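You operate a simulated robot arm through the tools that you are given. There is no shell and no other tool. Be economical: measure what you need, move in short steps, check, and stop when the job is done.

Carry out the task below with a simulated robot arm. There is one attempt and no reset: what you move stays moved.

Task
Put the red cap on top of the green pad. Take the grey filter and put it on the shelf under the steel table. Take the 9 lamp from the packing bench top and put it on the shelf under the pegs. Fetch the black felt pad and set it on the strapping machine top. Put the 20 mm hose clip from the packing bench top on the shelf under the small wooden bench and the 32 mm hose clip on top of the blue cartridge. Open the middle cabinet left door. Do these in any order. Set down upright: red cap, lamp, black felt pad.

It is judged by the outcome, as a careful person would: the job done as asked, and still so three seconds after it is handed in. It fails if anything else is knocked over, pushed out of place, dropped, spilled or broken. A push-on lid holds only when it is set on centred and level and pressed home; a screw cap is set on level and turned clockwise until tight.

Robot
A 7-joint arm with a two-finger parallel gripper on a trunk, on a base that drives. Base frame: it is fixed to the floor where the robot stands at the start and does not move with it; the origin is under the middle of the robot, x ahead of it, y to its left, z up. Units: mm, degrees, N and s.
Its first joint turns from -166.0 to 166.0 degrees. Places, roughly: black felt pad (5x4x4 cm) [6300, -6300, 900]; blue cartridge (6x6x10 cm) [6000, -6600, 900]; green pad (10x6x4 cm) [5100, -1600, 800]; grey filter [6250, -6500, 1000]; hose clip [5750, -6500, 750]; lamp [6250, -6500, 1000]; middle cabinet left door [3900, -2700, 400]; red cap (5x5x5 cm) [600, 100, 600]; shelf under the pegs [2600, -6500, 900]; shelf under the small wooden bench [4800, -6500, 200]; shelf under the steel table [5000, -3600, 300]; strapping machine top [7400, -6400, 800]. Payload 3.43 kg.
Tool frame: the origin (TCP) lies between the finger pads and is the grasp point; the fingertips stand 30 mm ahead of it; z points along the fingers, y is the line along which they close. Largest opening 94 mm; finger width 28, thickness 10; the body of the gripper, 50 by 96 mm, starts 55 mm behind the TCP.
Orientation is that of the tool frame in the base frame, as [roll, pitch, yaw] about the fixed x, y, z axes, in that order (R = Rz(yaw) Ry(pitch) Rx(roll)). With the fingers straight down and closing along the base's y, the tool's x points along the base's -x, its y along +y and its z along -z.

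Tools
- The arm moves only by the tool servo_tool. Its argument "moves" is one flat list of numbers, 7 for each row, row after row: the shift along the tool's x, y, z in units of 25 mm (1.0 is 25 mm), then the turn, a rotation vector about the tool's x, y, z in units of 4 degrees (1.0 is 4 degrees), then the closure, from 0 (fully open) to 1 (shut). In form: [tx, ty, tz, rx, ry, rz, gripper, tx, ty, tz, rx, ry, rz, gripper, ...]. A call has 1 to 8 rows; each row shifts and turns the commanded pose from where the row before left it, along the tool's axes as they then stand. A call with a number of a shift or a turn outside -1 to 1 is refused whole. Each row takes 0.2 s and may step no farther than 50 mm and 8.6 degrees from the row before; otherwise, or with a gripper value out of range, the whole call is refused. Where a pose cannot be reached the arm comes as near as it can. A force on the tool above 40 N (or 10 N above the force at the start of the call, whichever is more), or a blocked arm, ends the call early, and 0.2 s more pass. The fingers move at their own pace (about 45 mm/s each) and stop on an object; they squeeze with about 26 N. The grip force told is the motor's: it shows also when the fingers shut on nothing. Time passes only in rows, and 0.2 s behind the last, so rows that do not move let the fingers close. The reply holds the time, the measured pose of the TCP, the force on the tool along the base axes, the opening and the grip force, in the units named above and with some noise, with the torque about the TCP (base axes, N m) and any sound that the robot's microphone picked up.
- Cameras (640 x 400 px; columns grow to the right, rows downward): "scene" is now at [468, 241.2, 1200.4]; the picture's right is [0.88, -0.47, 0.00], its down [-0.44, -0.82, -0.36] and it looks along [0.17, 0.32, -0.93] (base axes); focal length 270 px, centre (320, 200). "wrist" rides on the gripper at [76, 14, -102] in the tool frame; the picture's right is [-0.18, 0.98, 0.00], its down [-0.75, -0.14, -0.64] and it looks along [-0.63, -0.12, 0.77] (tool axes); focal length 243 px, centre (320, 200). There is no depth. A picture from a camera that has moved, and an enlarged one, comes with that camera's place and axes in the base frame and with its lens.
- snapshot(camera): a new picture of that camera. No time passes.
- lift_body(by): slides the trunk up (or, below 0, down) by that many mm; the arm and the scene camera ride with it, the base frame stays. It gives what a move gives, with no picture.
- drive_base(legs): drives the robot by 1 to 6 legs, each [ahead, left, turn to the left] in mm, mm and degrees, along the robot's own axes; the way and the turn of a leg run together, so that a leg with both is an arc; at most 1500 mm and 180 degrees a leg. The arm and the cameras ride along, it lands a little off, and it stops where it bumps. It gives what a move gives.
- turn_head(pan, tilt): turns the head with the scene camera to pan (to the left, within 103 degrees either way) and tilt (down, from -29 to 69), counted from straight ahead of the robot. It gives what a move gives.
- zoom(camera, box): a new picture of the part [left, top, right, bottom] of that camera's present view, enlarged. No time passes.
- job_done(): hands the job in; it is judged then, once.

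Work in short steps. Places have to be worked out from the pictures, the camera data and where the tool is seen: move nearer, look again, correct. Check each grasp and each placing, and mend what went wrong. You have 196 turns and 182 pictures in all, those below and enlarged ones among them. Open the gripper and draw the arm clear of the work before you hand the job in, unless the task says otherwise; then end with one line.

The tools are called after "Emit:" as name(argument=value, ...) on one line, values as JSON. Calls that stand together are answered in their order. servo_tool: Moves the arm, as the interface text tells. Its arguments: {"type":"object","properties":{"moves":{"type":"array","items":{"type":"number"}}},"required":["moves"]} The other tools are called the same way: lift_body (by) slides the trunk up or down; drive_base (legs) drives the base; turn_head (pan, tilt) turns the head that bears the scene camera; snapshot (camera) takes a picture; zoom (camera, box) takes an enlarged picture of a part of a camera's view; job_done () hands the job in.

At the start:

```text
t: 0.0
tool_pos: [387.7, 271.6, 886.7]
tool_rot: [179.9, 0.0, -180.0]
force: [-1.0, -0.2, -0.7]
moment: [0.0, -0.02, 0.0]
width: 94.0
grip_force: 0.1
trunk travel left (down, up): [-300.0, 310.0]
robot x, y, heading: [-1.9, -1.4, -0.2]
head pan, tilt: [62.1, 68.8]
```

scene: 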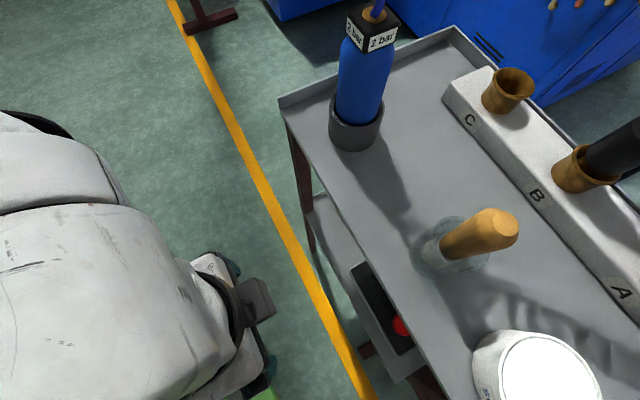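
wrist: 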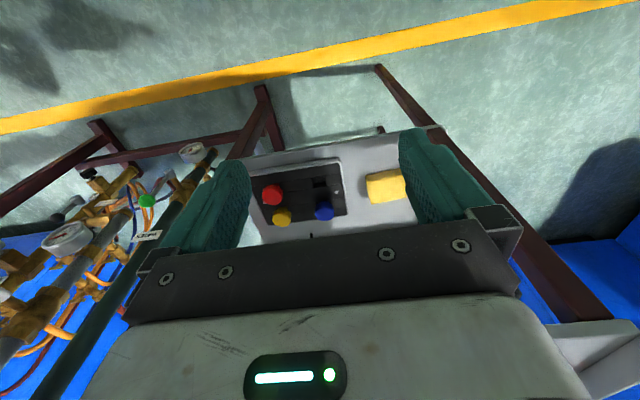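

The wrist view shows a lower tray with coloured caps. I will look around with the head first.

Emit:
turn_head(pan=0, tilt=50)

Emit:
snapshot(camera="scene")

Emit:
turn_head(pan=0, tilt=10)

Emit:
snapshot(camera="scene")

Emit:
turn_head(pan=-70, tilt=10)

Emit:
snapshot(camera="scene")

```text
t: 1.3
tool_pos: [386.9, 271.4, 886.2]
tool_rot: [179.8, 0.0, -180.0]
force: [0.0, 0.1, 0.4]
moment: [0.04, -0.03, 0.01]
width: 93.7
grip_force: 0.0
trunk travel left (down, up): [-300.0, 310.0]
robot x, y, heading: [-1.0, -0.8, -0.0]
head pan, tilt: [0.0, 50.0]
```

```text
179 pictures are left
camera scene: at [518.8, 191.8, 1222.3], right [0.0, -1.0, 0.0], down [-0.77, 0.0, -0.64], along [0.64, 0.0, -0.77], focal length 270 px, centre (320, 200)
```

scene: 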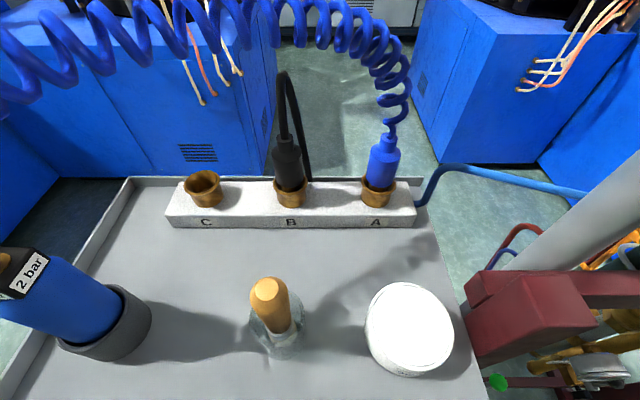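

```text
t: 2.4
tool_pos: [388.0, 273.2, 886.8]
tool_rot: [179.9, 0.0, -179.9]
force: [0.6, -0.3, -0.5]
moment: [0.01, -0.01, 0.0]
width: 94.0
grip_force: 0.1
trunk travel left (down, up): [-300.0, 310.0]
robot x, y, heading: [1.4, -1.1, 0.0]
head pan, tilt: [0.0, 10.0]
```

```text
178 pictures are left
camera scene: at [534.8, 191.8, 1284.1], right [0.0, -1.0, 0.0], down [-0.17, 0.0, -0.98], along [0.98, 0.0, -0.17], focal length 270 px, centre (320, 200)
```

scene: 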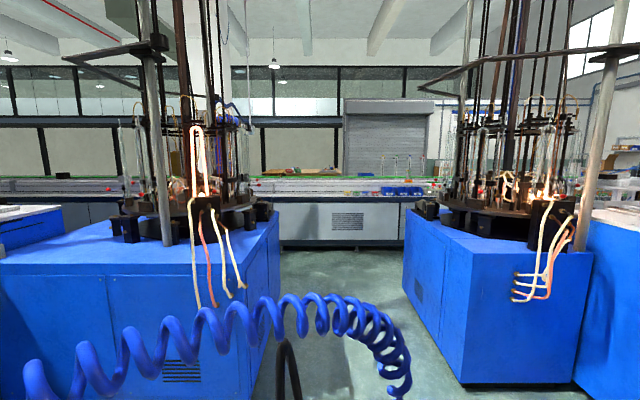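

```text
t: 3.8
tool_pos: [388.6, 271.0, 887.3]
tool_rot: [180.0, 0.0, 180.0]
force: [-0.1, -0.4, -0.7]
moment: [-0.01, -0.02, -0.01]
width: 94.2
grip_force: 0.1
trunk travel left (down, up): [-300.0, 310.0]
robot x, y, heading: [0.2, 0.3, 0.1]
head pan, tilt: [-70.0, 10.0]
```

```text
177 pictures are left
camera scene: at [473.7, 104.4, 1284.2], right [-0.94, -0.34, 0.0], down [-0.06, 0.16, -0.98], along [0.34, -0.93, -0.17], focal length 270 px, centre (320, 200)
```

scene: 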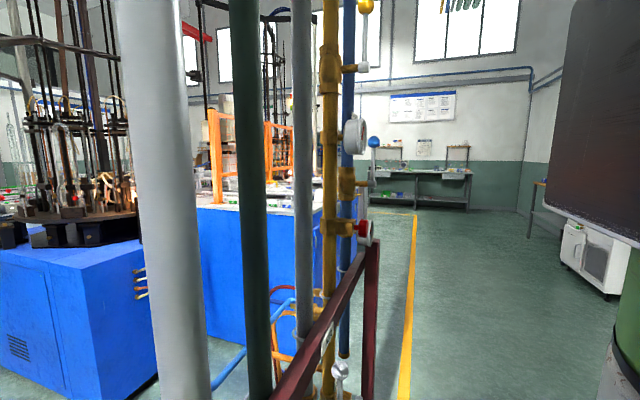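

I zoom the wrist view for the red cap and the shelf clearance.

Emit:
zoom(camera="wrist", box=[200, 100, 440, 250])

Emit:
turn_head(pan=100, tilt=60)

Emit:
snapshot(camera="scene")

```text
2.67 times, centred on (320, 175) of wrist
camera zoom: at [311.0, 285.6, 988.4], right [0.18, 0.98, 0.0], down [0.75, -0.14, 0.64], along [0.63, -0.12, -0.77], focal length 647 px, centre (320, 267)
```

zoom: 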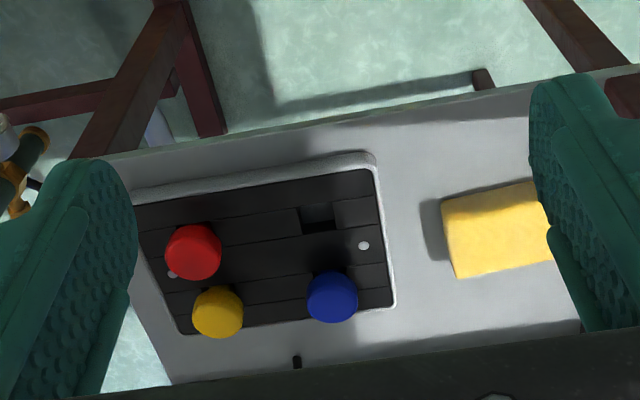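

```text
t: 6.4
tool_pos: [388.5, 271.0, 888.3]
tool_rot: [180.0, 0.0, 180.0]
force: [0.4, -0.6, -0.3]
moment: [-0.01, -0.04, 0.0]
width: 94.0
grip_force: 0.0
trunk travel left (down, up): [-300.0, 310.0]
robot x, y, heading: [3.1, -1.0, 0.1]
head pan, tilt: [100.0, 60.0]
```

```text
175 pictures are left
camera scene: at [430.3, 257.4, 1209.8], right [0.98, 0.17, 0.0], down [0.15, -0.85, -0.5], along [-0.09, 0.49, -0.87], focal length 270 px, centre (320, 200)
```

scene: 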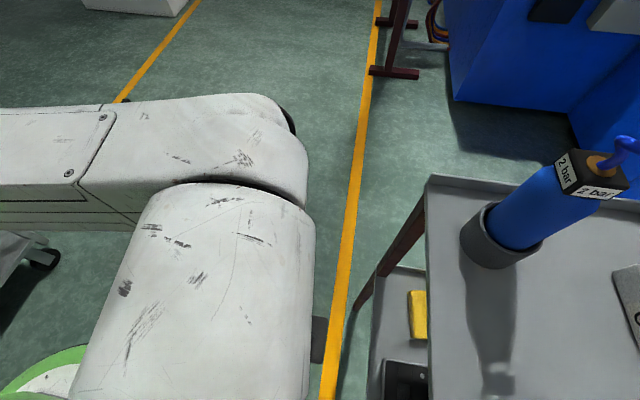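

The red cap sits at about (596,133,600) on a lower shelf that runs under the trolley top (edge x≈549). I'll tilt the tool forward while lowering it in front of the shelf.

Emit:
servo_tool(moves=[0, -0.69, 1, 0, -1, 0, 0, 0.07, -0.69, 0.998, 0, -1, 0, 0, 0.139, -0.69, 0.99, 0, -1, 0, 0, 0.208, -0.69, 0.978, 0, -1, 0, 0, 0.276, -0.69, 0.961, 0, -1, 0, 0, 0.342, -0.69, 0.94, 0, -1, 0, 0, 0.407, -0.69, 0.914, 0, -1, 0, 0, 0.469, -0.69, 0.883, 0, -1, 0, 0])

Emit:
snapshot(camera="wrist")

```text
t: 8.0
tool_pos: [454.9, 137.4, 726.0]
tool_rot: [-177.4, 36.1, 178.9]
force: [0.2, -0.7, 0.3]
moment: [-0.01, 0.06, 0.02]
width: 94.0
grip_force: 0.0
trunk travel left (down, up): [-300.0, 310.0]
robot x, y, heading: [-3.8, 1.5, 0.2]
head pan, tilt: [100.0, 60.0]
stopped in row 8: the arm was blocked; the commanded pose is now the measured one
```

```text
174 pictures are left
camera wrist: at [333.6, 158.0, 761.8], right [0.19, 0.98, 0.07], down [0.23, -0.12, 0.97], along [0.95, -0.17, -0.24], focal length 243 px, centre (320, 200)
```

wrist: 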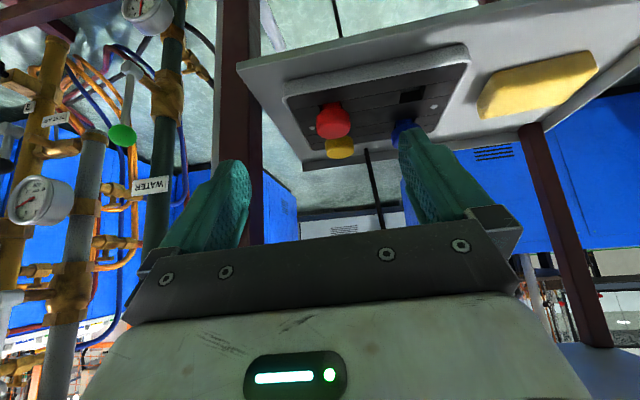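

The arm folds too tightly near the body and was blocked; nothing touched. I go forward and down along the tool axis toward the cap, a bit more tilted, and look.

Emit:
servo_tool(moves=[-0.216, 0, 0.928, 0, -1, 0, 0, -0.15, 0, 0.94, 0, -1, 0, 0, -0.084, 0, 0.95, 0, -1, 0, 0, -0.018, 0, 0.953, 0, 0, 0, 0])

Emit:
snapshot(camera="wrist")

```text
t: 9.0
tool_pos: [525.4, 129.5, 660.2]
tool_rot: [-177.0, 48.0, 179.4]
force: [-0.3, -0.4, 0.1]
moment: [0.03, -0.02, 0.0]
width: 94.1
grip_force: 0.1
trunk travel left (down, up): [-300.0, 310.0]
robot x, y, heading: [-1.6, 2.1, 0.1]
head pan, tilt: [100.0, 60.0]
```

```text
173 pictures are left
camera wrist: at [398.6, 150.4, 671.2], right [0.17, 0.98, 0.1], down [0.02, -0.11, 0.99], along [0.98, -0.17, -0.04], focal length 243 px, centre (320, 200)
```

wrist: 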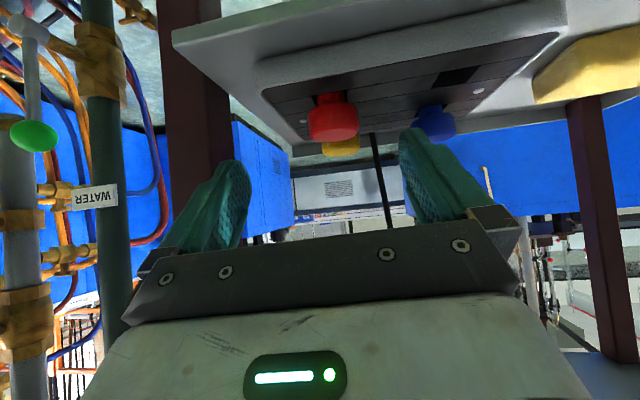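

The cap head is ~41 mm wide, spanning z≈585–617 at (597,133). I level the roll, advance to (597,133,610) and look.

Emit:
servo_tool(moves=[-0.107, 0.035, 0.867, -0.1875, 0, 0, 0, -0.107, 0.035, 0.867, -0.1875, 0, 0, 0, -0.107, 0.035, 0.867, -0.1875, 0, 0, 0, -0.107, 0.035, 0.867, -0.1875, 0, 0, 0])

Emit:
snapshot(camera="wrist")

```text
t: 10.0
tool_pos: [596.5, 128.9, 612.6]
tool_rot: [-179.9, 48.2, 179.6]
force: [-23.2, 3.2, 27.6]
moment: [-1.38, 0.11, -1.15]
width: 93.1
grip_force: 0.0
trunk travel left (down, up): [-300.0, 310.0]
robot x, y, heading: [1.0, -3.6, 0.1]
head pan, tilt: [100.0, 60.0]
```

```text
172 pictures are left
camera wrist: at [469.5, 144.7, 623.7], right [0.13, 0.98, 0.14], down [0.02, -0.14, 0.99], along [0.99, -0.13, -0.04], focal length 243 px, centre (320, 200)
```

wrist: 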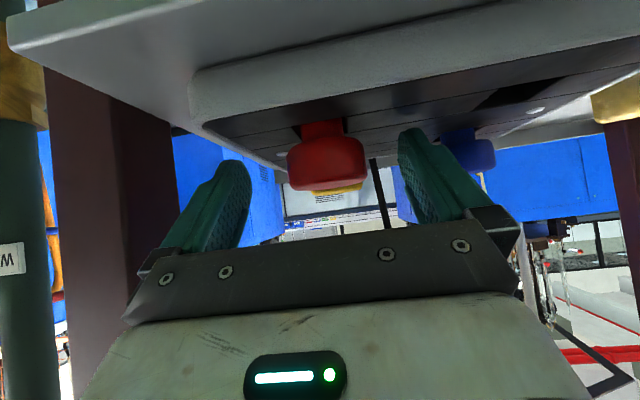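

Contact: the −y finger tip rests on the tray rim. I back off a few mm along the tool axis and shift 5 mm in +y to centre.

Emit:
servo_tool(moves=[-0.07, 0.2, -0.28, 0, 0, 0, 0, 0, 0, 0, 0, 0, 0, 0])

```text
t: 10.6
tool_pos: [593.6, 133.5, 617.0]
tool_rot: [179.9, 47.9, 179.4]
force: [-0.2, 0.5, -0.8]
moment: [-0.01, 0.0, 0.01]
width: 93.9
grip_force: 0.1
trunk travel left (down, up): [-300.0, 310.0]
robot x, y, heading: [-0.8, -2.5, 0.2]
head pan, tilt: [100.0, 60.0]
```

Free again. Now I close on the cap.

Emit:
servo_tool(moves=[0, 0, 0, 0, 0, 0, 1, 0, 0, 0, 0, 0, 0, 1, 0, 0, 0, 0, 0, 0, 1, 0, 0, 0, 0, 0, 0, 1, 0, 0, 0, 0, 0, 0, 1])

Emit:
snapshot(camera="wrist")

```text
t: 11.8
tool_pos: [593.2, 134.7, 616.6]
tool_rot: [-179.9, 48.1, 179.4]
force: [-0.7, -0.7, -0.5]
moment: [0.01, -0.01, 0.0]
width: 38.8
grip_force: 26.0
trunk travel left (down, up): [-300.0, 310.0]
robot x, y, heading: [3.3, -0.2, 0.2]
head pan, tilt: [100.0, 60.0]
```

```text
171 pictures are left
camera wrist: at [465.8, 150.2, 628.2], right [0.13, 0.98, 0.14], down [0.03, -0.14, 0.99], along [0.99, -0.13, -0.04], focal length 243 px, centre (320, 200)
```

wrist: 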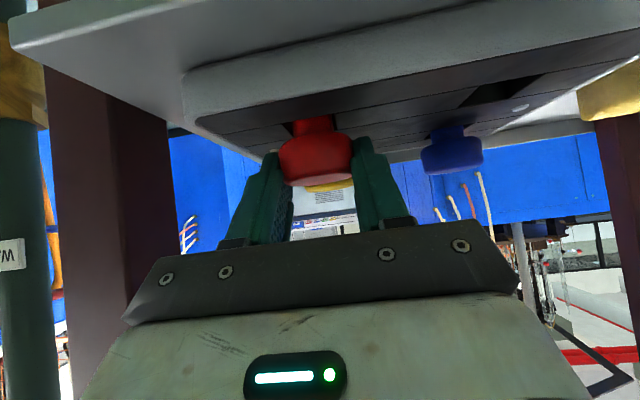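

Gripped at 38.8 mm. I lift straight up 40 mm.

Emit:
servo_tool(moves=[-0.297, 0, -0.268, 0, 0, 0, 1, -0.297, 0, -0.268, 0, 0, 0, 1, -0.297, 0, -0.268, 0, 0, 0, 1, -0.297, 0, -0.268, 0, 0, 0, 1])

Emit:
snapshot(camera="wrist")

```text
t: 12.8
tool_pos: [593.1, 134.8, 657.1]
tool_rot: [179.9, 47.9, 179.5]
force: [0.1, 0.0, 0.9]
moment: [-0.01, 0.0, 0.01]
width: 38.6
grip_force: 25.6
trunk travel left (down, up): [-300.0, 310.0]
robot x, y, heading: [-4.1, -1.3, -0.0]
head pan, tilt: [100.0, 60.0]
```

```text
170 pictures are left
camera wrist: at [465.1, 150.1, 668.4], right [0.13, 0.98, 0.14], down [0.03, -0.14, 0.99], along [0.99, -0.13, -0.05], focal length 243 px, centre (320, 200)
```

wrist: 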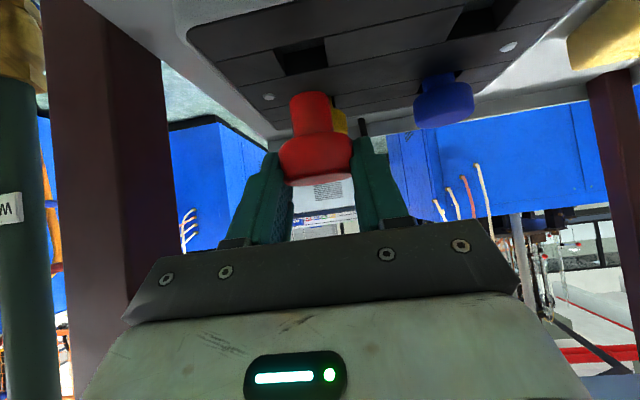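

The red cap is out (≈48 mm tall, bottom ≈50 mm below the TCP). I back the robot away from the trolley and look around.

Emit:
drive_base(legs=[[-250, 0, 0]])

Emit:
turn_head(pan=-95, tilt=15)

Emit:
snapshot(camera="scene")

Emit:
turn_head(pan=-45, tilt=15)

Emit:
snapshot(camera="scene")

```text
t: 14.6
tool_pos: [340.8, 134.8, 657.9]
tool_rot: [-180.0, 47.9, 179.4]
force: [0.4, -0.3, -1.2]
moment: [0.01, 0.0, 0.01]
width: 38.4
grip_force: 25.8
trunk travel left (down, up): [-300.0, 310.0]
robot x, y, heading: [-250.8, 1.3, -0.1]
head pan, tilt: [100.0, 60.0]
```

```text
t: 17.5
tool_pos: [341.0, 134.8, 656.9]
tool_rot: [179.9, 48.0, 179.4]
force: [0.3, -0.1, -0.7]
moment: [-0.03, -0.01, 0.03]
width: 38.5
grip_force: 26.0
trunk travel left (down, up): [-300.0, 310.0]
robot x, y, heading: [-253.9, -0.7, 0.2]
head pan, tilt: [-95.0, 15.0]
```

```text
169 pictures are left
camera scene: at [182.1, 98.4, 1276.1], right [-1.0, 0.09, 0.0], down [0.02, 0.26, -0.97], along [-0.08, -0.96, -0.26], focal length 270 px, centre (320, 200)
```

scene: 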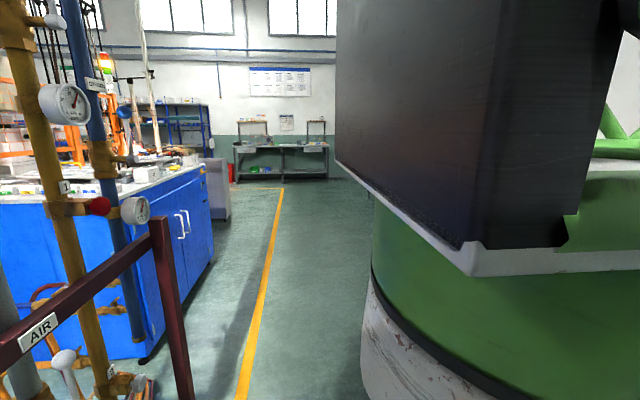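

```text
t: 18.7
tool_pos: [340.9, 135.4, 656.4]
tool_rot: [-180.0, 48.0, 179.5]
force: [0.2, 1.0, 0.5]
moment: [-0.01, -0.01, 0.02]
width: 38.7
grip_force: 26.0
trunk travel left (down, up): [-300.0, 310.0]
robot x, y, heading: [-250.6, -2.2, 0.2]
head pan, tilt: [-45.0, 15.0]
```

```text
168 pictures are left
camera scene: at [256.2, 125.4, 1276.1], right [-0.71, -0.71, 0.0], down [-0.18, 0.18, -0.97], along [0.68, -0.68, -0.26], focal length 270 px, centre (320, 200)
```

scene: 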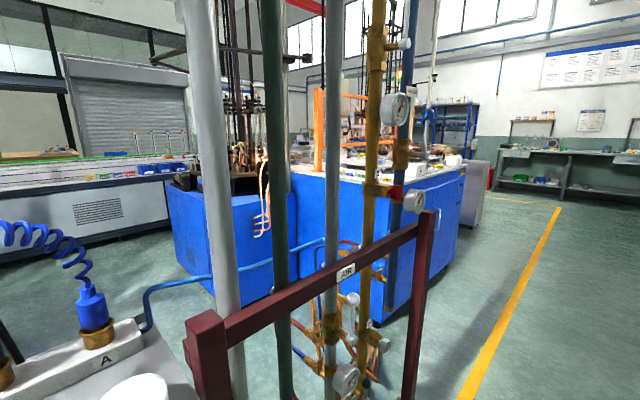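

The aisle runs along −y with the yellow line at x≈500, clear from x≈−1190 to 1065. I turn right and drive down it, then look.

Emit:
drive_base(legs=[[0, 0, -90], [1500, 0, 0], [1500, 0, 0]])

Emit:
turn_head(pan=20, tilt=15)

Emit:
snapshot(camera="scene")

Emit:
turn_head(pan=75, tilt=15)

Emit:
snapshot(camera="scene")

```text
t: 37.0
tool_pos: [-101.1, -3592.4, 658.3]
tool_rot: [-180.0, 48.0, 90.1]
force: [0.4, 0.7, -0.4]
moment: [-0.03, 0.0, 0.01]
width: 38.4
grip_force: 25.7
trunk travel left (down, up): [-300.0, 310.0]
robot x, y, heading: [-244.0, -3000.8, -89.0]
head pan, tilt: [-45.0, 15.0]
```

```text
t: 38.3
tool_pos: [-101.4, -3591.0, 658.3]
tool_rot: [179.9, 48.0, 90.1]
force: [0.2, -0.2, -0.6]
moment: [0.01, 0.0, -0.01]
width: 38.8
grip_force: 26.3
trunk travel left (down, up): [-300.0, 310.0]
robot x, y, heading: [-244.9, -3002.4, -88.9]
head pan, tilt: [20.0, 15.0]
```

```text
167 pictures are left
camera scene: at [-10.8, -3532.6, 1276.1], right [-0.94, -0.35, 0.0], down [-0.09, 0.24, -0.97], along [0.34, -0.9, -0.26], focal length 270 px, centre (320, 200)
```

scene: 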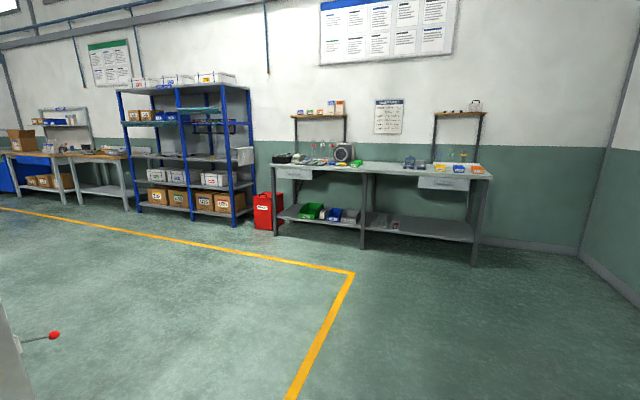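

```text
t: 39.5
tool_pos: [-103.0, -3592.2, 657.0]
tool_rot: [180.0, 47.9, 90.2]
force: [-1.0, -0.2, -1.6]
moment: [-0.01, 0.01, 0.01]
width: 38.5
grip_force: 25.6
trunk travel left (down, up): [-300.0, 310.0]
robot x, y, heading: [-244.4, -3003.5, -89.4]
head pan, tilt: [75.0, 15.0]
```

```text
166 pictures are left
camera scene: at [46.8, -3468.3, 1276.1], right [-0.25, -0.97, 0.0], down [-0.25, 0.06, -0.97], along [0.94, -0.24, -0.26], focal length 270 px, centre (320, 200)
```

scene: 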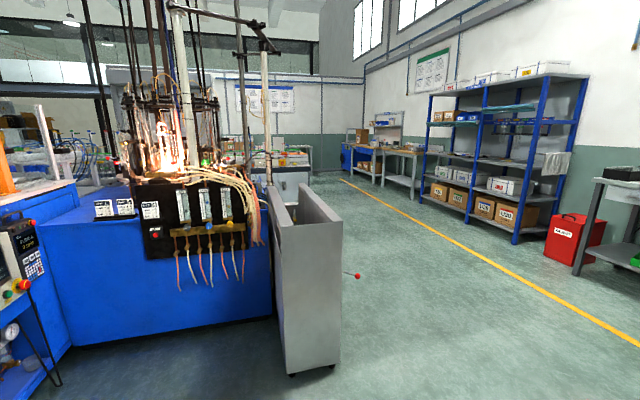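

The main aisle continues toward +x between y≈−4000 and −5700. I drive to y≈−4750, turn left, and go along it.

Emit:
drive_base(legs=[[1500, 0, 0], [250, 0, 0], [0, 0, 89], [1500, 0, 0], [1500, 0, 0]])

Emit:
turn_head(pan=45, tilt=15)

Emit:
snapshot(camera="scene")

Emit:
turn_head(pan=-25, tilt=15)

Emit:
snapshot(camera="scene")

Emit:
turn_head(pan=-100, tilt=15)

Emit:
snapshot(camera="scene")

```text
t: 66.3
tool_pos: [3368.2, -4625.6, 656.6]
tool_rot: [-180.0, 48.0, -180.0]
force: [-0.3, 0.9, 0.5]
moment: [-0.04, 0.03, 0.02]
width: 38.6
grip_force: 26.0
trunk travel left (down, up): [-300.0, 310.0]
robot x, y, heading: [2774.8, -4766.0, 0.8]
head pan, tilt: [75.0, 15.0]
```

```text
t: 67.2
tool_pos: [3367.9, -4625.3, 656.3]
tool_rot: [180.0, 48.0, -180.0]
force: [0.3, -1.0, -0.8]
moment: [0.03, 0.02, -0.01]
width: 39.1
grip_force: 25.7
trunk travel left (down, up): [-300.0, 310.0]
robot x, y, heading: [2778.9, -4770.8, 0.7]
head pan, tilt: [45.0, 15.0]
```

```text
165 pictures are left
camera scene: at [3282.4, -4503.3, 1276.1], right [0.72, -0.7, 0.0], down [-0.18, -0.19, -0.97], along [0.67, 0.69, -0.26], focal length 270 px, centre (320, 200)
```

scene: 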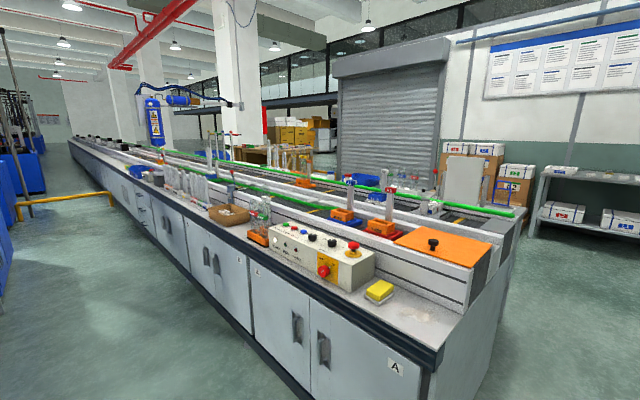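

```text
t: 68.6
tool_pos: [3368.6, -4626.5, 656.9]
tool_rot: [180.0, 48.0, -180.0]
force: [-0.2, -0.4, 0.6]
moment: [0.0, 0.02, -0.03]
width: 39.2
grip_force: 25.9
trunk travel left (down, up): [-300.0, 310.0]
robot x, y, heading: [2775.4, -4767.8, 0.6]
head pan, tilt: [-25.0, 15.0]
```

```text
164 pictures are left
camera scene: at [3302.3, -4608.6, 1276.1], right [-0.41, -0.91, 0.0], down [-0.24, 0.11, -0.97], along [0.88, -0.4, -0.26], focal length 270 px, centre (320, 200)
```

scene: 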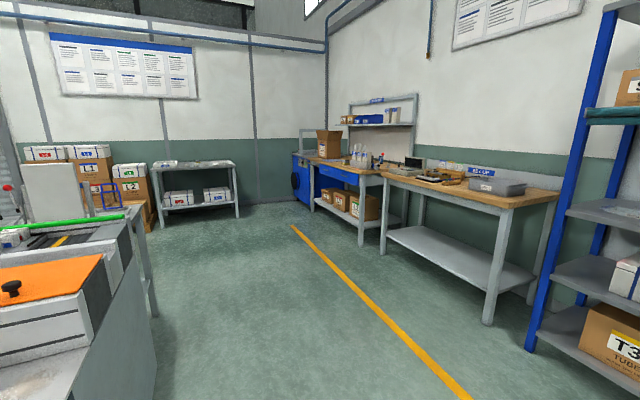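

```text
t: 70.1
tool_pos: [3368.6, -4624.1, 656.6]
tool_rot: [-179.9, 48.0, 180.0]
force: [0.2, 0.1, -0.4]
moment: [-0.04, 0.0, 0.03]
width: 39.4
grip_force: 25.7
trunk travel left (down, up): [-300.0, 310.0]
robot x, y, heading: [2782.1, -4766.0, 0.5]
head pan, tilt: [-100.0, 15.0]
```

```text
163 pictures are left
camera scene: at [3202.0, -4662.3, 1276.1], right [-0.99, 0.16, 0.0], down [0.04, 0.26, -0.97], along [-0.16, -0.95, -0.26], focal length 270 px, centre (320, 200)
```

scene: 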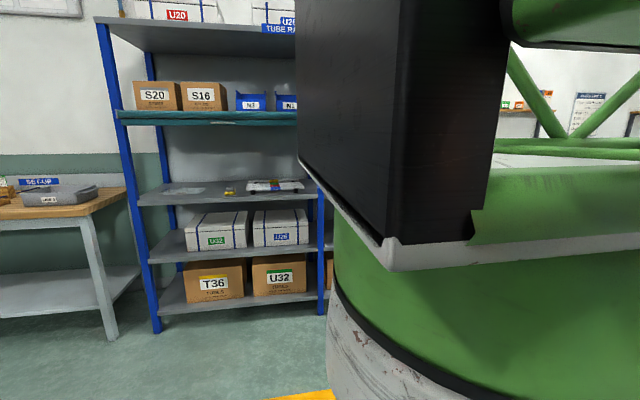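

The conveyor line ends near y≈−4200; the green pad must be on the far side. I drive past the end of the line and look up its back side.

Emit:
drive_base(legs=[[1500, -150, 0], [1500, -100, 0], [200, 0, 0]])

Emit:
turn_head(pan=80, tilt=15)

Emit:
snapshot(camera="scene")

Emit:
turn_head(pan=-60, tilt=15)

Emit:
snapshot(camera="scene")

```text
refused: leg 1 is longer than a leg can be; nothing moved
```

```text
t: 72.8
tool_pos: [3368.5, -4625.6, 656.8]
tool_rot: [-180.0, 48.0, -180.0]
force: [1.1, -0.1, 0.0]
moment: [0.01, 0.02, -0.02]
width: 38.7
grip_force: 26.2
trunk travel left (down, up): [-300.0, 310.0]
robot x, y, heading: [2777.3, -4765.7, 0.6]
head pan, tilt: [80.0, 15.0]
```

```text
162 pictures are left
camera scene: at [3232.4, -4478.0, 1276.1], right [0.99, -0.16, 0.0], down [-0.04, -0.26, -0.97], along [0.16, 0.95, -0.26], focal length 270 px, centre (320, 200)
```

scene: 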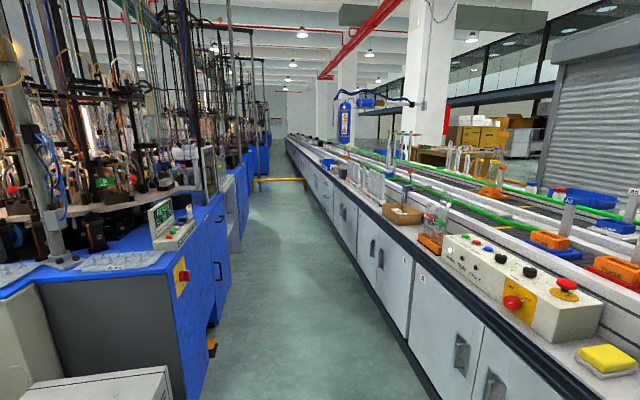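

```text
t: 75.0
tool_pos: [3368.0, -4625.5, 655.8]
tool_rot: [-180.0, 47.9, -180.0]
force: [-0.3, -0.2, -0.5]
moment: [0.0, 0.0, -0.03]
width: 38.8
grip_force: 26.0
trunk travel left (down, up): [-300.0, 310.0]
robot x, y, heading: [2778.2, -4763.9, 0.5]
head pan, tilt: [-60.0, 15.0]
```

```text
161 pictures are left
camera scene: at [3264.8, -4650.5, 1276.1], right [-0.86, -0.51, 0.0], down [-0.13, 0.22, -0.97], along [0.49, -0.83, -0.26], focal length 270 px, centre (320, 200)
```

scene: 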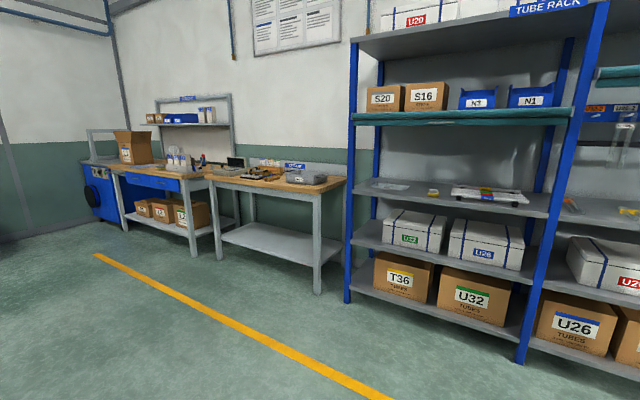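

Leg too long; I split it smaller.

Emit:
drive_base(legs=[[1400, -140, 0], [1400, -100, 0], [400, 0, 0]])

Emit:
turn_head(pan=80, tilt=15)

Emit:
snapshot(camera="scene")

Emit:
turn_head(pan=-50, tilt=20)

Emit:
snapshot(camera="scene")

```text
t: 90.7
tool_pos: [6578.1, -4815.9, 657.4]
tool_rot: [-180.0, 48.1, -179.8]
force: [-0.4, 0.0, -0.3]
moment: [-0.02, 0.0, -0.01]
width: 39.6
grip_force: 26.2
trunk travel left (down, up): [-300.0, 310.0]
robot x, y, heading: [5986.2, -4966.1, 0.9]
head pan, tilt: [-60.0, 15.0]
```

```text
t: 93.0
tool_pos: [6579.9, -4816.6, 657.3]
tool_rot: [-180.0, 48.1, -179.8]
force: [0.5, -0.2, -0.7]
moment: [0.03, 0.01, 0.01]
width: 39.6
grip_force: 26.0
trunk travel left (down, up): [-300.0, 310.0]
robot x, y, heading: [5986.0, -4960.3, 1.1]
head pan, tilt: [80.0, 15.0]
```

```text
160 pictures are left
camera scene: at [6441.9, -4670.0, 1276.1], right [0.99, -0.16, 0.0], down [-0.04, -0.26, -0.97], along [0.15, 0.95, -0.26], focal length 270 px, centre (320, 200)
```

scene: 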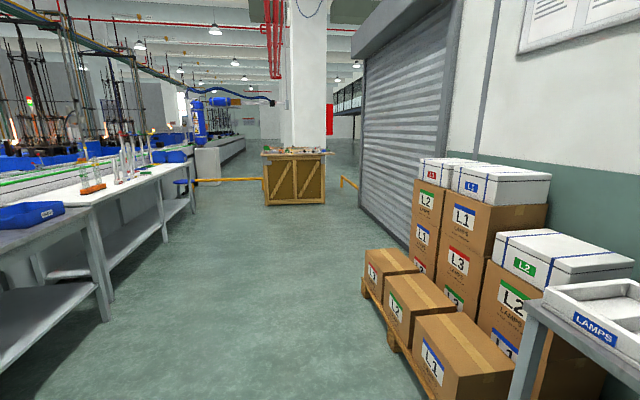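

```text
t: 95.1
tool_pos: [6578.9, -4817.0, 657.9]
tool_rot: [179.9, 47.9, -179.7]
force: [0.3, -0.3, -0.9]
moment: [0.02, 0.01, 0.01]
width: 39.7
grip_force: 26.5
trunk travel left (down, up): [-300.0, 310.0]
robot x, y, heading: [5989.9, -4961.1, 0.7]
head pan, tilt: [-50.0, 20.0]
```

```text
159 pictures are left
camera scene: at [6488.2, -4832.6, 1267.9], right [-0.76, -0.66, 0.0], down [-0.22, 0.26, -0.94], along [0.62, -0.71, -0.34], focal length 270 px, centre (320, 200)
```

scene: 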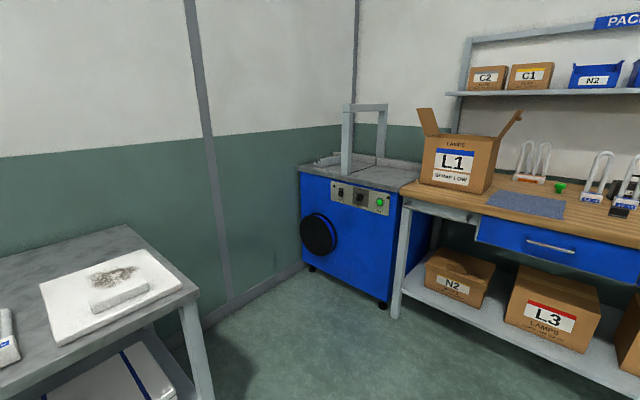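

The green pad should be on the white table behind the line (edge x≈5150). I drive up the back aisle to y≈−1500 and turn to face −x.

Emit:
drive_base(legs=[[0, 0, 89.2], [1480, 0, 0], [1480, 0, 0], [500, 0, 0], [0, 0, 90]])

Emit:
turn_head(pan=0, tilt=35)

Emit:
snapshot(camera="scene")

```text
t: 119.5
tool_pos: [5351.0, -1622.3, 657.4]
tool_rot: [180.0, 48.0, -0.9]
force: [0.2, -0.2, -0.1]
moment: [-0.02, -0.01, 0.03]
width: 39.6
grip_force: 26.3
trunk travel left (down, up): [-300.0, 310.0]
robot x, y, heading: [5945.4, -1491.1, 179.7]
head pan, tilt: [-50.0, 20.0]
```

```text
t: 120.7
tool_pos: [5350.5, -1620.5, 657.6]
tool_rot: [-180.0, 48.1, -0.9]
force: [-1.2, 0.1, -0.1]
moment: [0.02, 0.02, -0.01]
width: 39.5
grip_force: 26.4
trunk travel left (down, up): [-300.0, 310.0]
robot x, y, heading: [5942.9, -1487.4, 179.6]
head pan, tilt: [0.0, 35.0]
```

```text
158 pictures are left
camera scene: at [5412.1, -1684.9, 1244.1], right [0.01, 1.0, 0.0], down [0.57, 0.0, -0.82], along [-0.82, 0.01, -0.57], focal length 270 px, centre (320, 200)
```

scene: 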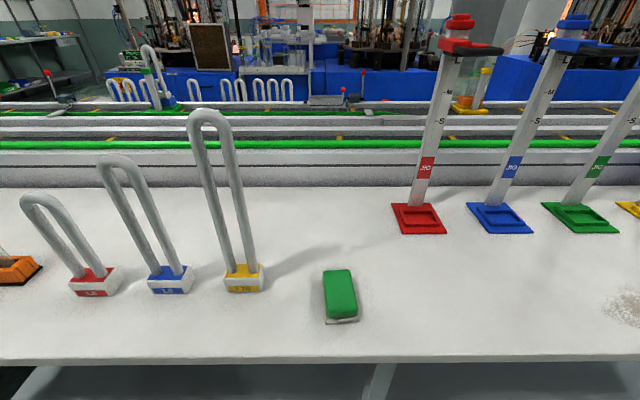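

The green pad is at about (5110,−1645), table top ≈800. I raise the trunk 300 mm and drive nearer, then look.

Emit:
lift_body(by=300)

Emit:
drive_base(legs=[[180, 22, 0]])

Emit:
snapshot(camera="wrist")

Emit:
turn_head(pan=0, tilt=55)

Emit:
snapshot(camera="scene")

```text
t: 123.7
tool_pos: [5349.3, -1621.6, 957.1]
tool_rot: [180.0, 48.0, -0.9]
force: [-0.7, 0.3, -0.2]
moment: [-0.02, -0.02, 0.01]
width: 39.6
grip_force: 26.4
trunk travel left (down, up): [-600.0, 10.0]
robot x, y, heading: [5946.2, -1487.9, 179.6]
head pan, tilt: [0.0, 35.0]
```

```text
t: 125.2
tool_pos: [5170.4, -1640.9, 957.5]
tool_rot: [180.0, 48.0, -1.0]
force: [1.0, 0.5, -0.7]
moment: [-0.02, 0.03, 0.05]
width: 39.8
grip_force: 25.8
trunk travel left (down, up): [-600.0, 10.0]
robot x, y, heading: [5766.7, -1510.1, 179.7]
head pan, tilt: [0.0, 35.0]
```

```text
157 pictures are left
camera wrist: at [5296.5, -1658.5, 968.4], right [-0.14, -0.98, 0.14], down [-0.03, 0.14, 0.99], along [-0.99, 0.13, -0.04], focal length 243 px, centre (320, 200)
```

wrist: 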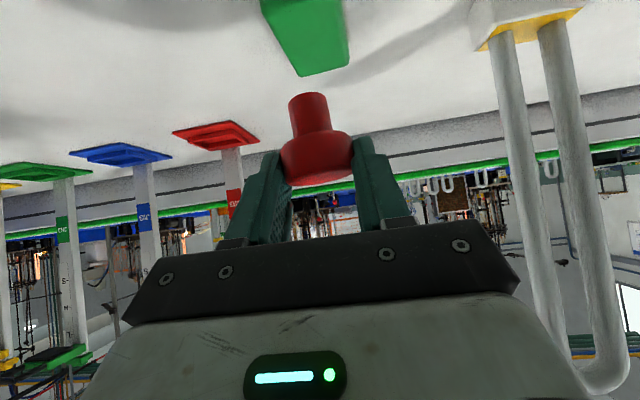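

```text
t: 126.0
tool_pos: [5170.1, -1642.3, 957.4]
tool_rot: [180.0, 47.9, -1.1]
force: [0.3, 0.1, 0.4]
moment: [-0.02, 0.0, -0.01]
width: 39.5
grip_force: 26.2
trunk travel left (down, up): [-600.0, 10.0]
robot x, y, heading: [5762.8, -1510.8, 179.8]
head pan, tilt: [0.0, 55.0]
```

```text
156 pictures are left
camera scene: at [5247.6, -1706.2, 1515.9], right [0.01, 1.0, 0.0], down [0.82, 0.0, -0.57], along [-0.57, 0.0, -0.82], focal length 270 px, centre (320, 200)
```

scene: 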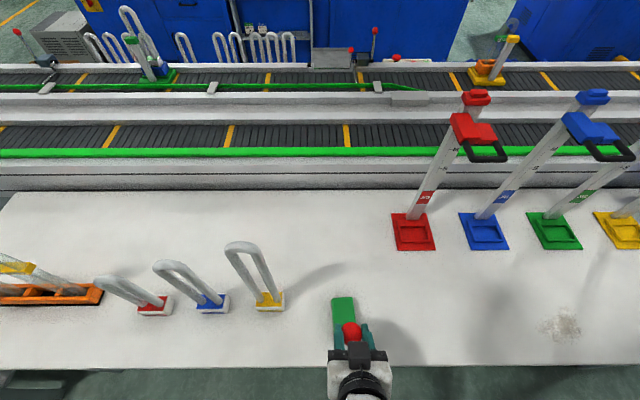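

Pad top ≈835, centre ≈(5112,−1648). I move the cap 54 mm forward, 6 mm in −y, then down 50 mm and look.

Emit:
servo_tool(moves=[-0.72, 0.12, 0.8, 0, 0, 0, 1, -0.72, 0.12, 0.8, 0, 0, 0, 1, 0.495, 0, 0.446, 0, 0, 0, 1, 0.495, 0, 0.446, 0, 0, 0, 1, 0.495, 0, 0.446, 0, 0, 0, 1])

Emit:
snapshot(camera="wrist")

Emit:
zoom(camera="scene", box=[260, 250, 440, 362])

```text
t: 127.2
tool_pos: [5115.6, -1646.8, 905.9]
tool_rot: [179.9, 48.0, -1.1]
force: [0.4, -0.3, -1.4]
moment: [-0.03, 0.01, 0.01]
width: 39.8
grip_force: 26.6
trunk travel left (down, up): [-600.0, 10.0]
robot x, y, heading: [5760.6, -1508.5, 179.7]
head pan, tilt: [0.0, 55.0]
```

```text
155 pictures are left
camera wrist: at [5241.6, -1663.7, 917.9], right [-0.14, -0.98, 0.14], down [-0.03, 0.14, 0.99], along [-0.99, 0.13, -0.04], focal length 243 px, centre (320, 200)
```

wrist: 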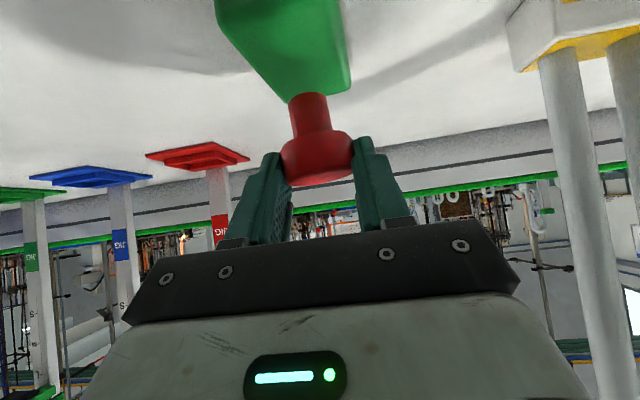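

```text
3.56 times, centred on (350, 306) of scene
camera zoom: at [5247.6, -1706.2, 1515.9], right [0.01, 1.0, 0.0], down [0.82, 0.0, -0.57], along [-0.57, 0.0, -0.82], focal length 962 px, centre (213, -177)
```

zoom: 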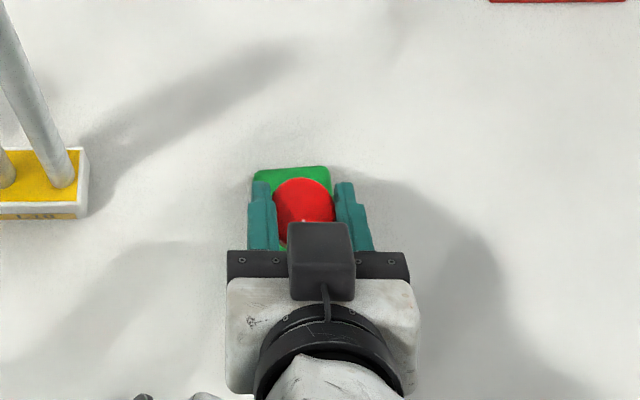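

Aligned over the pad. I lower in 5 mm steps, watching the force.

Emit:
servo_tool(moves=[0.149, 0, 0.134, 0, 0, 0, 1, 0.149, 0, 0.134, 0, 0, 0, 1, 0.149, 0, 0.134, 0, 0, 0, 1, 0, 0, 0, 0, 0, 0, 1])

Emit:
snapshot(camera="wrist")

```text
t: 128.2
tool_pos: [5115.5, -1646.8, 892.2]
tool_rot: [-180.0, 47.9, -0.9]
force: [-0.7, -0.5, 0.4]
moment: [0.0, -0.01, -0.02]
width: 39.6
grip_force: 26.3
trunk travel left (down, up): [-600.0, 10.0]
robot x, y, heading: [5765.5, -1509.7, 179.7]
head pan, tilt: [0.0, 55.0]
```

```text
153 pictures are left
camera wrist: at [5241.7, -1663.7, 902.9], right [-0.14, -0.98, 0.14], down [-0.03, 0.14, 0.99], along [-0.99, 0.13, -0.04], focal length 243 px, centre (320, 200)
```

wrist: 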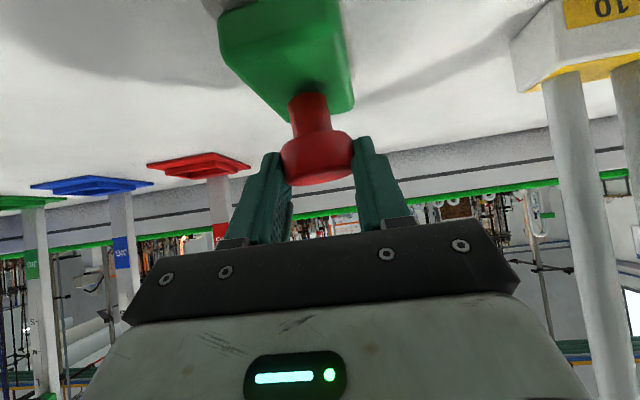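

Still free. I continue with 2.5 mm steps.

Emit:
servo_tool(moves=[0.075, 0, 0.067, 0, 0, 0, 1, 0.075, 0, 0.067, 0, 0, 0, 1, 0.075, 0, 0.067, 0, 0, 0, 1, 0.075, 0, 0.067, 0, 0, 0, 1])

Emit:
snapshot(camera="wrist")

```text
t: 129.2
tool_pos: [5114.2, -1645.9, 883.8]
tool_rot: [-179.9, 48.2, -1.0]
force: [-1.9, -0.6, 20.9]
moment: [-0.05, 0.28, 0.06]
width: 39.9
grip_force: 26.5
trunk travel left (down, up): [-600.0, 10.0]
robot x, y, heading: [5762.5, -1511.1, 179.9]
head pan, tilt: [0.0, 55.0]
```

```text
152 pictures are left
camera wrist: at [5241.2, -1663.7, 894.2], right [-0.14, -0.98, 0.14], down [-0.02, 0.14, 0.99], along [-0.99, 0.14, -0.04], focal length 243 px, centre (320, 200)
```

wrist: 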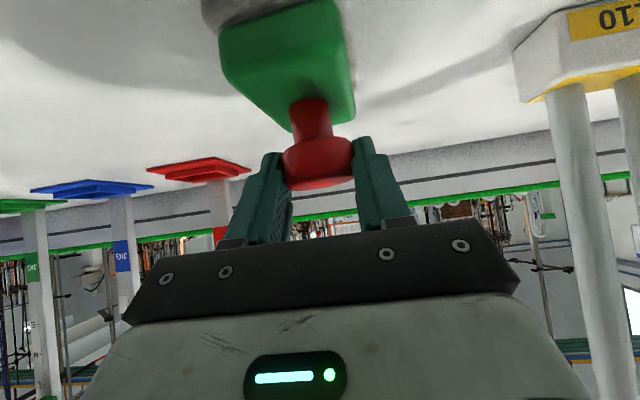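

Contact at 21 N. I ease up 1.5 mm, then open slowly.

Emit:
servo_tool(moves=[-0.042, 0, -0.038, 0, 0, 0, 1, 0, 0, 0, 0, 0, 0, 0.55, 0, 0, 0, 0, 0, 0, 0.5, 0, 0, 0, 0, 0, 0, 0.4, 0, 0, 0, 0, 0, 0, 0.3, 0, 0, 0, 0, 0, 0, 0.1, 0, 0, 0, 0, 0, 0, 0, 0, 0, 0, 0, 0, 0, 0])

Emit:
snapshot(camera="wrist")

```text
t: 131.0
tool_pos: [5115.3, -1646.9, 883.0]
tool_rot: [-180.0, 48.0, -0.9]
force: [0.3, 0.4, 0.6]
moment: [-0.02, -0.01, 0.03]
width: 94.2
grip_force: 0.1
trunk travel left (down, up): [-600.0, 10.0]
robot x, y, heading: [5763.7, -1513.5, 179.4]
head pan, tilt: [0.0, 55.0]
```

```text
151 pictures are left
camera wrist: at [5242.2, -1663.8, 894.5], right [-0.14, -0.98, 0.14], down [-0.03, 0.14, 0.99], along [-0.99, 0.13, -0.04], focal length 243 px, centre (320, 200)
```

wrist: 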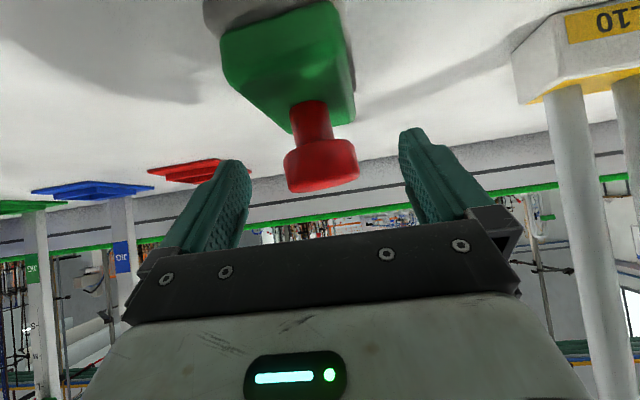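

The cap stands on the pad. I retract along the tool axis.

Emit:
servo_tool(moves=[0, 0, -1, 0, 0, 0, 0, 0, 0, -1, 0, 0, 0, 0, 0, 0, -1, 0, 0, 0, 0, 0, 0, -1, 0, 0, 0, 0, 0, 0, -1, 0, 0, 0, 0, 0, 0, -1, 0, 0, 0, 0])

Emit:
snapshot(camera="wrist")

```text
t: 132.4
tool_pos: [5227.2, -1648.3, 984.8]
tool_rot: [-180.0, 48.0, -0.9]
force: [-0.2, 0.0, 0.0]
moment: [0.0, -0.02, 0.03]
width: 94.1
grip_force: 0.0
trunk travel left (down, up): [-600.0, 10.0]
robot x, y, heading: [5761.5, -1512.8, 179.7]
head pan, tilt: [0.0, 55.0]
```

```text
150 pictures are left
camera wrist: at [5354.1, -1664.9, 995.1], right [-0.14, -0.98, 0.14], down [-0.03, 0.14, 0.99], along [-0.99, 0.13, -0.04], focal length 243 px, centre (320, 200)
```

wrist: 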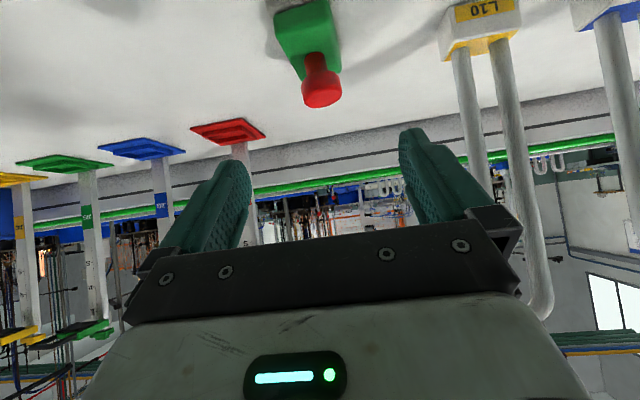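

Now I head down the back aisle, stopping by the steel table to view its lower shelf.

Emit:
drive_base(legs=[[-260, 0, 0], [0, 0, 90], [1450, 0, 0], [650, 0, 0]])

Emit:
turn_head(pan=-85, tilt=35)

Emit:
snapshot(camera="scene")

```text
t: 148.2
tool_pos: [6125.4, -4166.1, 984.1]
tool_rot: [180.0, 48.0, 88.4]
force: [-0.4, 0.1, -0.2]
moment: [0.0, 0.01, 0.01]
width: 93.8
grip_force: 0.1
trunk travel left (down, up): [-600.0, 10.0]
robot x, y, heading: [5990.7, -3627.3, -90.9]
head pan, tilt: [0.0, 55.0]
```

```text
t: 149.8
tool_pos: [6125.5, -4165.4, 982.9]
tool_rot: [-180.0, 48.0, 88.3]
force: [0.0, -0.1, -0.5]
moment: [0.02, -0.01, 0.0]
width: 93.8
grip_force: 0.0
trunk travel left (down, up): [-600.0, 10.0]
robot x, y, heading: [5991.9, -3628.2, -91.1]
head pan, tilt: [-85.0, 35.0]
```

```text
149 pictures are left
camera scene: at [6092.9, -4083.0, 1544.1], right [-0.07, 1.0, 0.0], down [0.57, 0.04, -0.82], along [-0.82, -0.06, -0.57], focal length 270 px, centre (320, 200)
```

scene: 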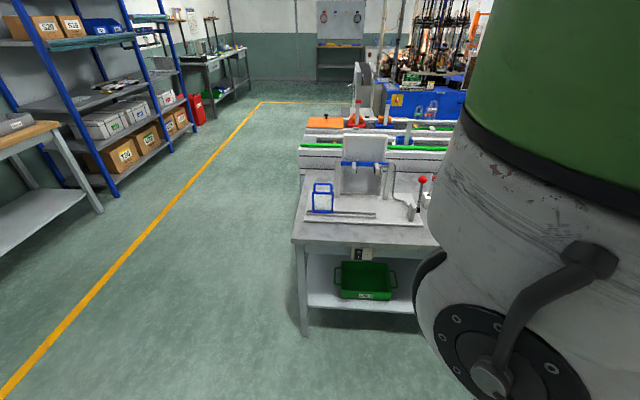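

Steel table shelf seen (green bin near its end). On to the packing bench.

Emit:
drive_base(legs=[[1480, 0, 1]])

Emit:
turn_head(pan=0, tilt=30)

Emit:
snapshot(camera="scene")

Emit:
turn_head(pan=45, tilt=30)

Emit:
snapshot(camera="scene")

```text
t: 157.2
tool_pos: [6124.1, -5650.4, 984.4]
tool_rot: [-180.0, 48.0, 89.3]
force: [0.2, 0.1, -0.9]
moment: [0.03, -0.02, -0.01]
width: 93.8
grip_force: 0.0
trunk travel left (down, up): [-600.0, 10.0]
robot x, y, heading: [5983.7, -5118.3, -90.0]
head pan, tilt: [-85.0, 35.0]
```

```text
t: 158.8
tool_pos: [6124.5, -5649.1, 984.1]
tool_rot: [180.0, 48.0, 89.3]
force: [0.0, 0.6, -0.1]
moment: [-0.02, 0.0, 0.02]
width: 93.9
grip_force: 0.1
trunk travel left (down, up): [-600.0, 10.0]
robot x, y, heading: [5984.3, -5116.5, -89.9]
head pan, tilt: [0.0, 30.0]
```

```text
148 pictures are left
camera scene: at [6178.1, -5650.4, 1551.9], right [-1.0, 0.0, 0.0], down [0.0, 0.5, -0.87], along [0.0, -0.87, -0.5], focal length 270 px, centre (320, 200)
```

scene: 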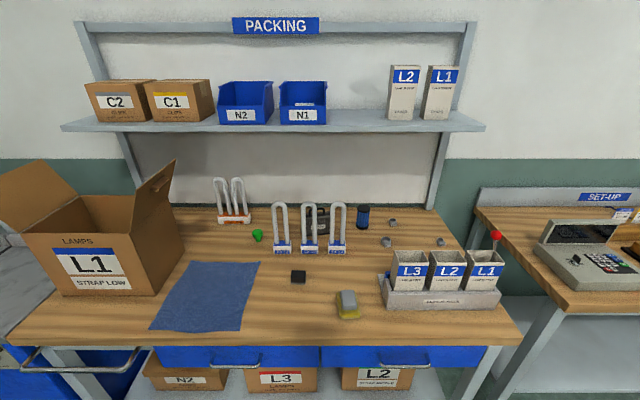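

```text
t: 159.9
tool_pos: [6124.7, -5650.1, 983.2]
tool_rot: [180.0, 48.0, 89.5]
force: [0.1, -0.2, -0.8]
moment: [-0.02, 0.01, -0.04]
width: 94.0
grip_force: 0.0
trunk travel left (down, up): [-600.0, 10.0]
robot x, y, heading: [5985.3, -5115.9, -89.8]
head pan, tilt: [45.0, 30.0]
```

```text
147 pictures are left
camera scene: at [6242.0, -5623.9, 1551.9], right [-0.71, -0.71, 0.0], down [-0.35, 0.35, -0.87], along [0.61, -0.61, -0.5], focal length 270 px, centre (320, 200)
```

scene: 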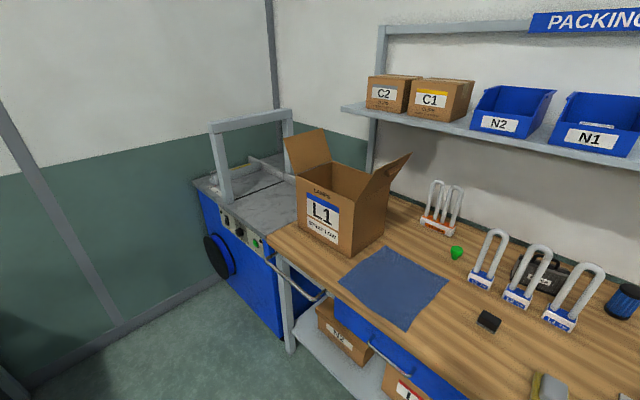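

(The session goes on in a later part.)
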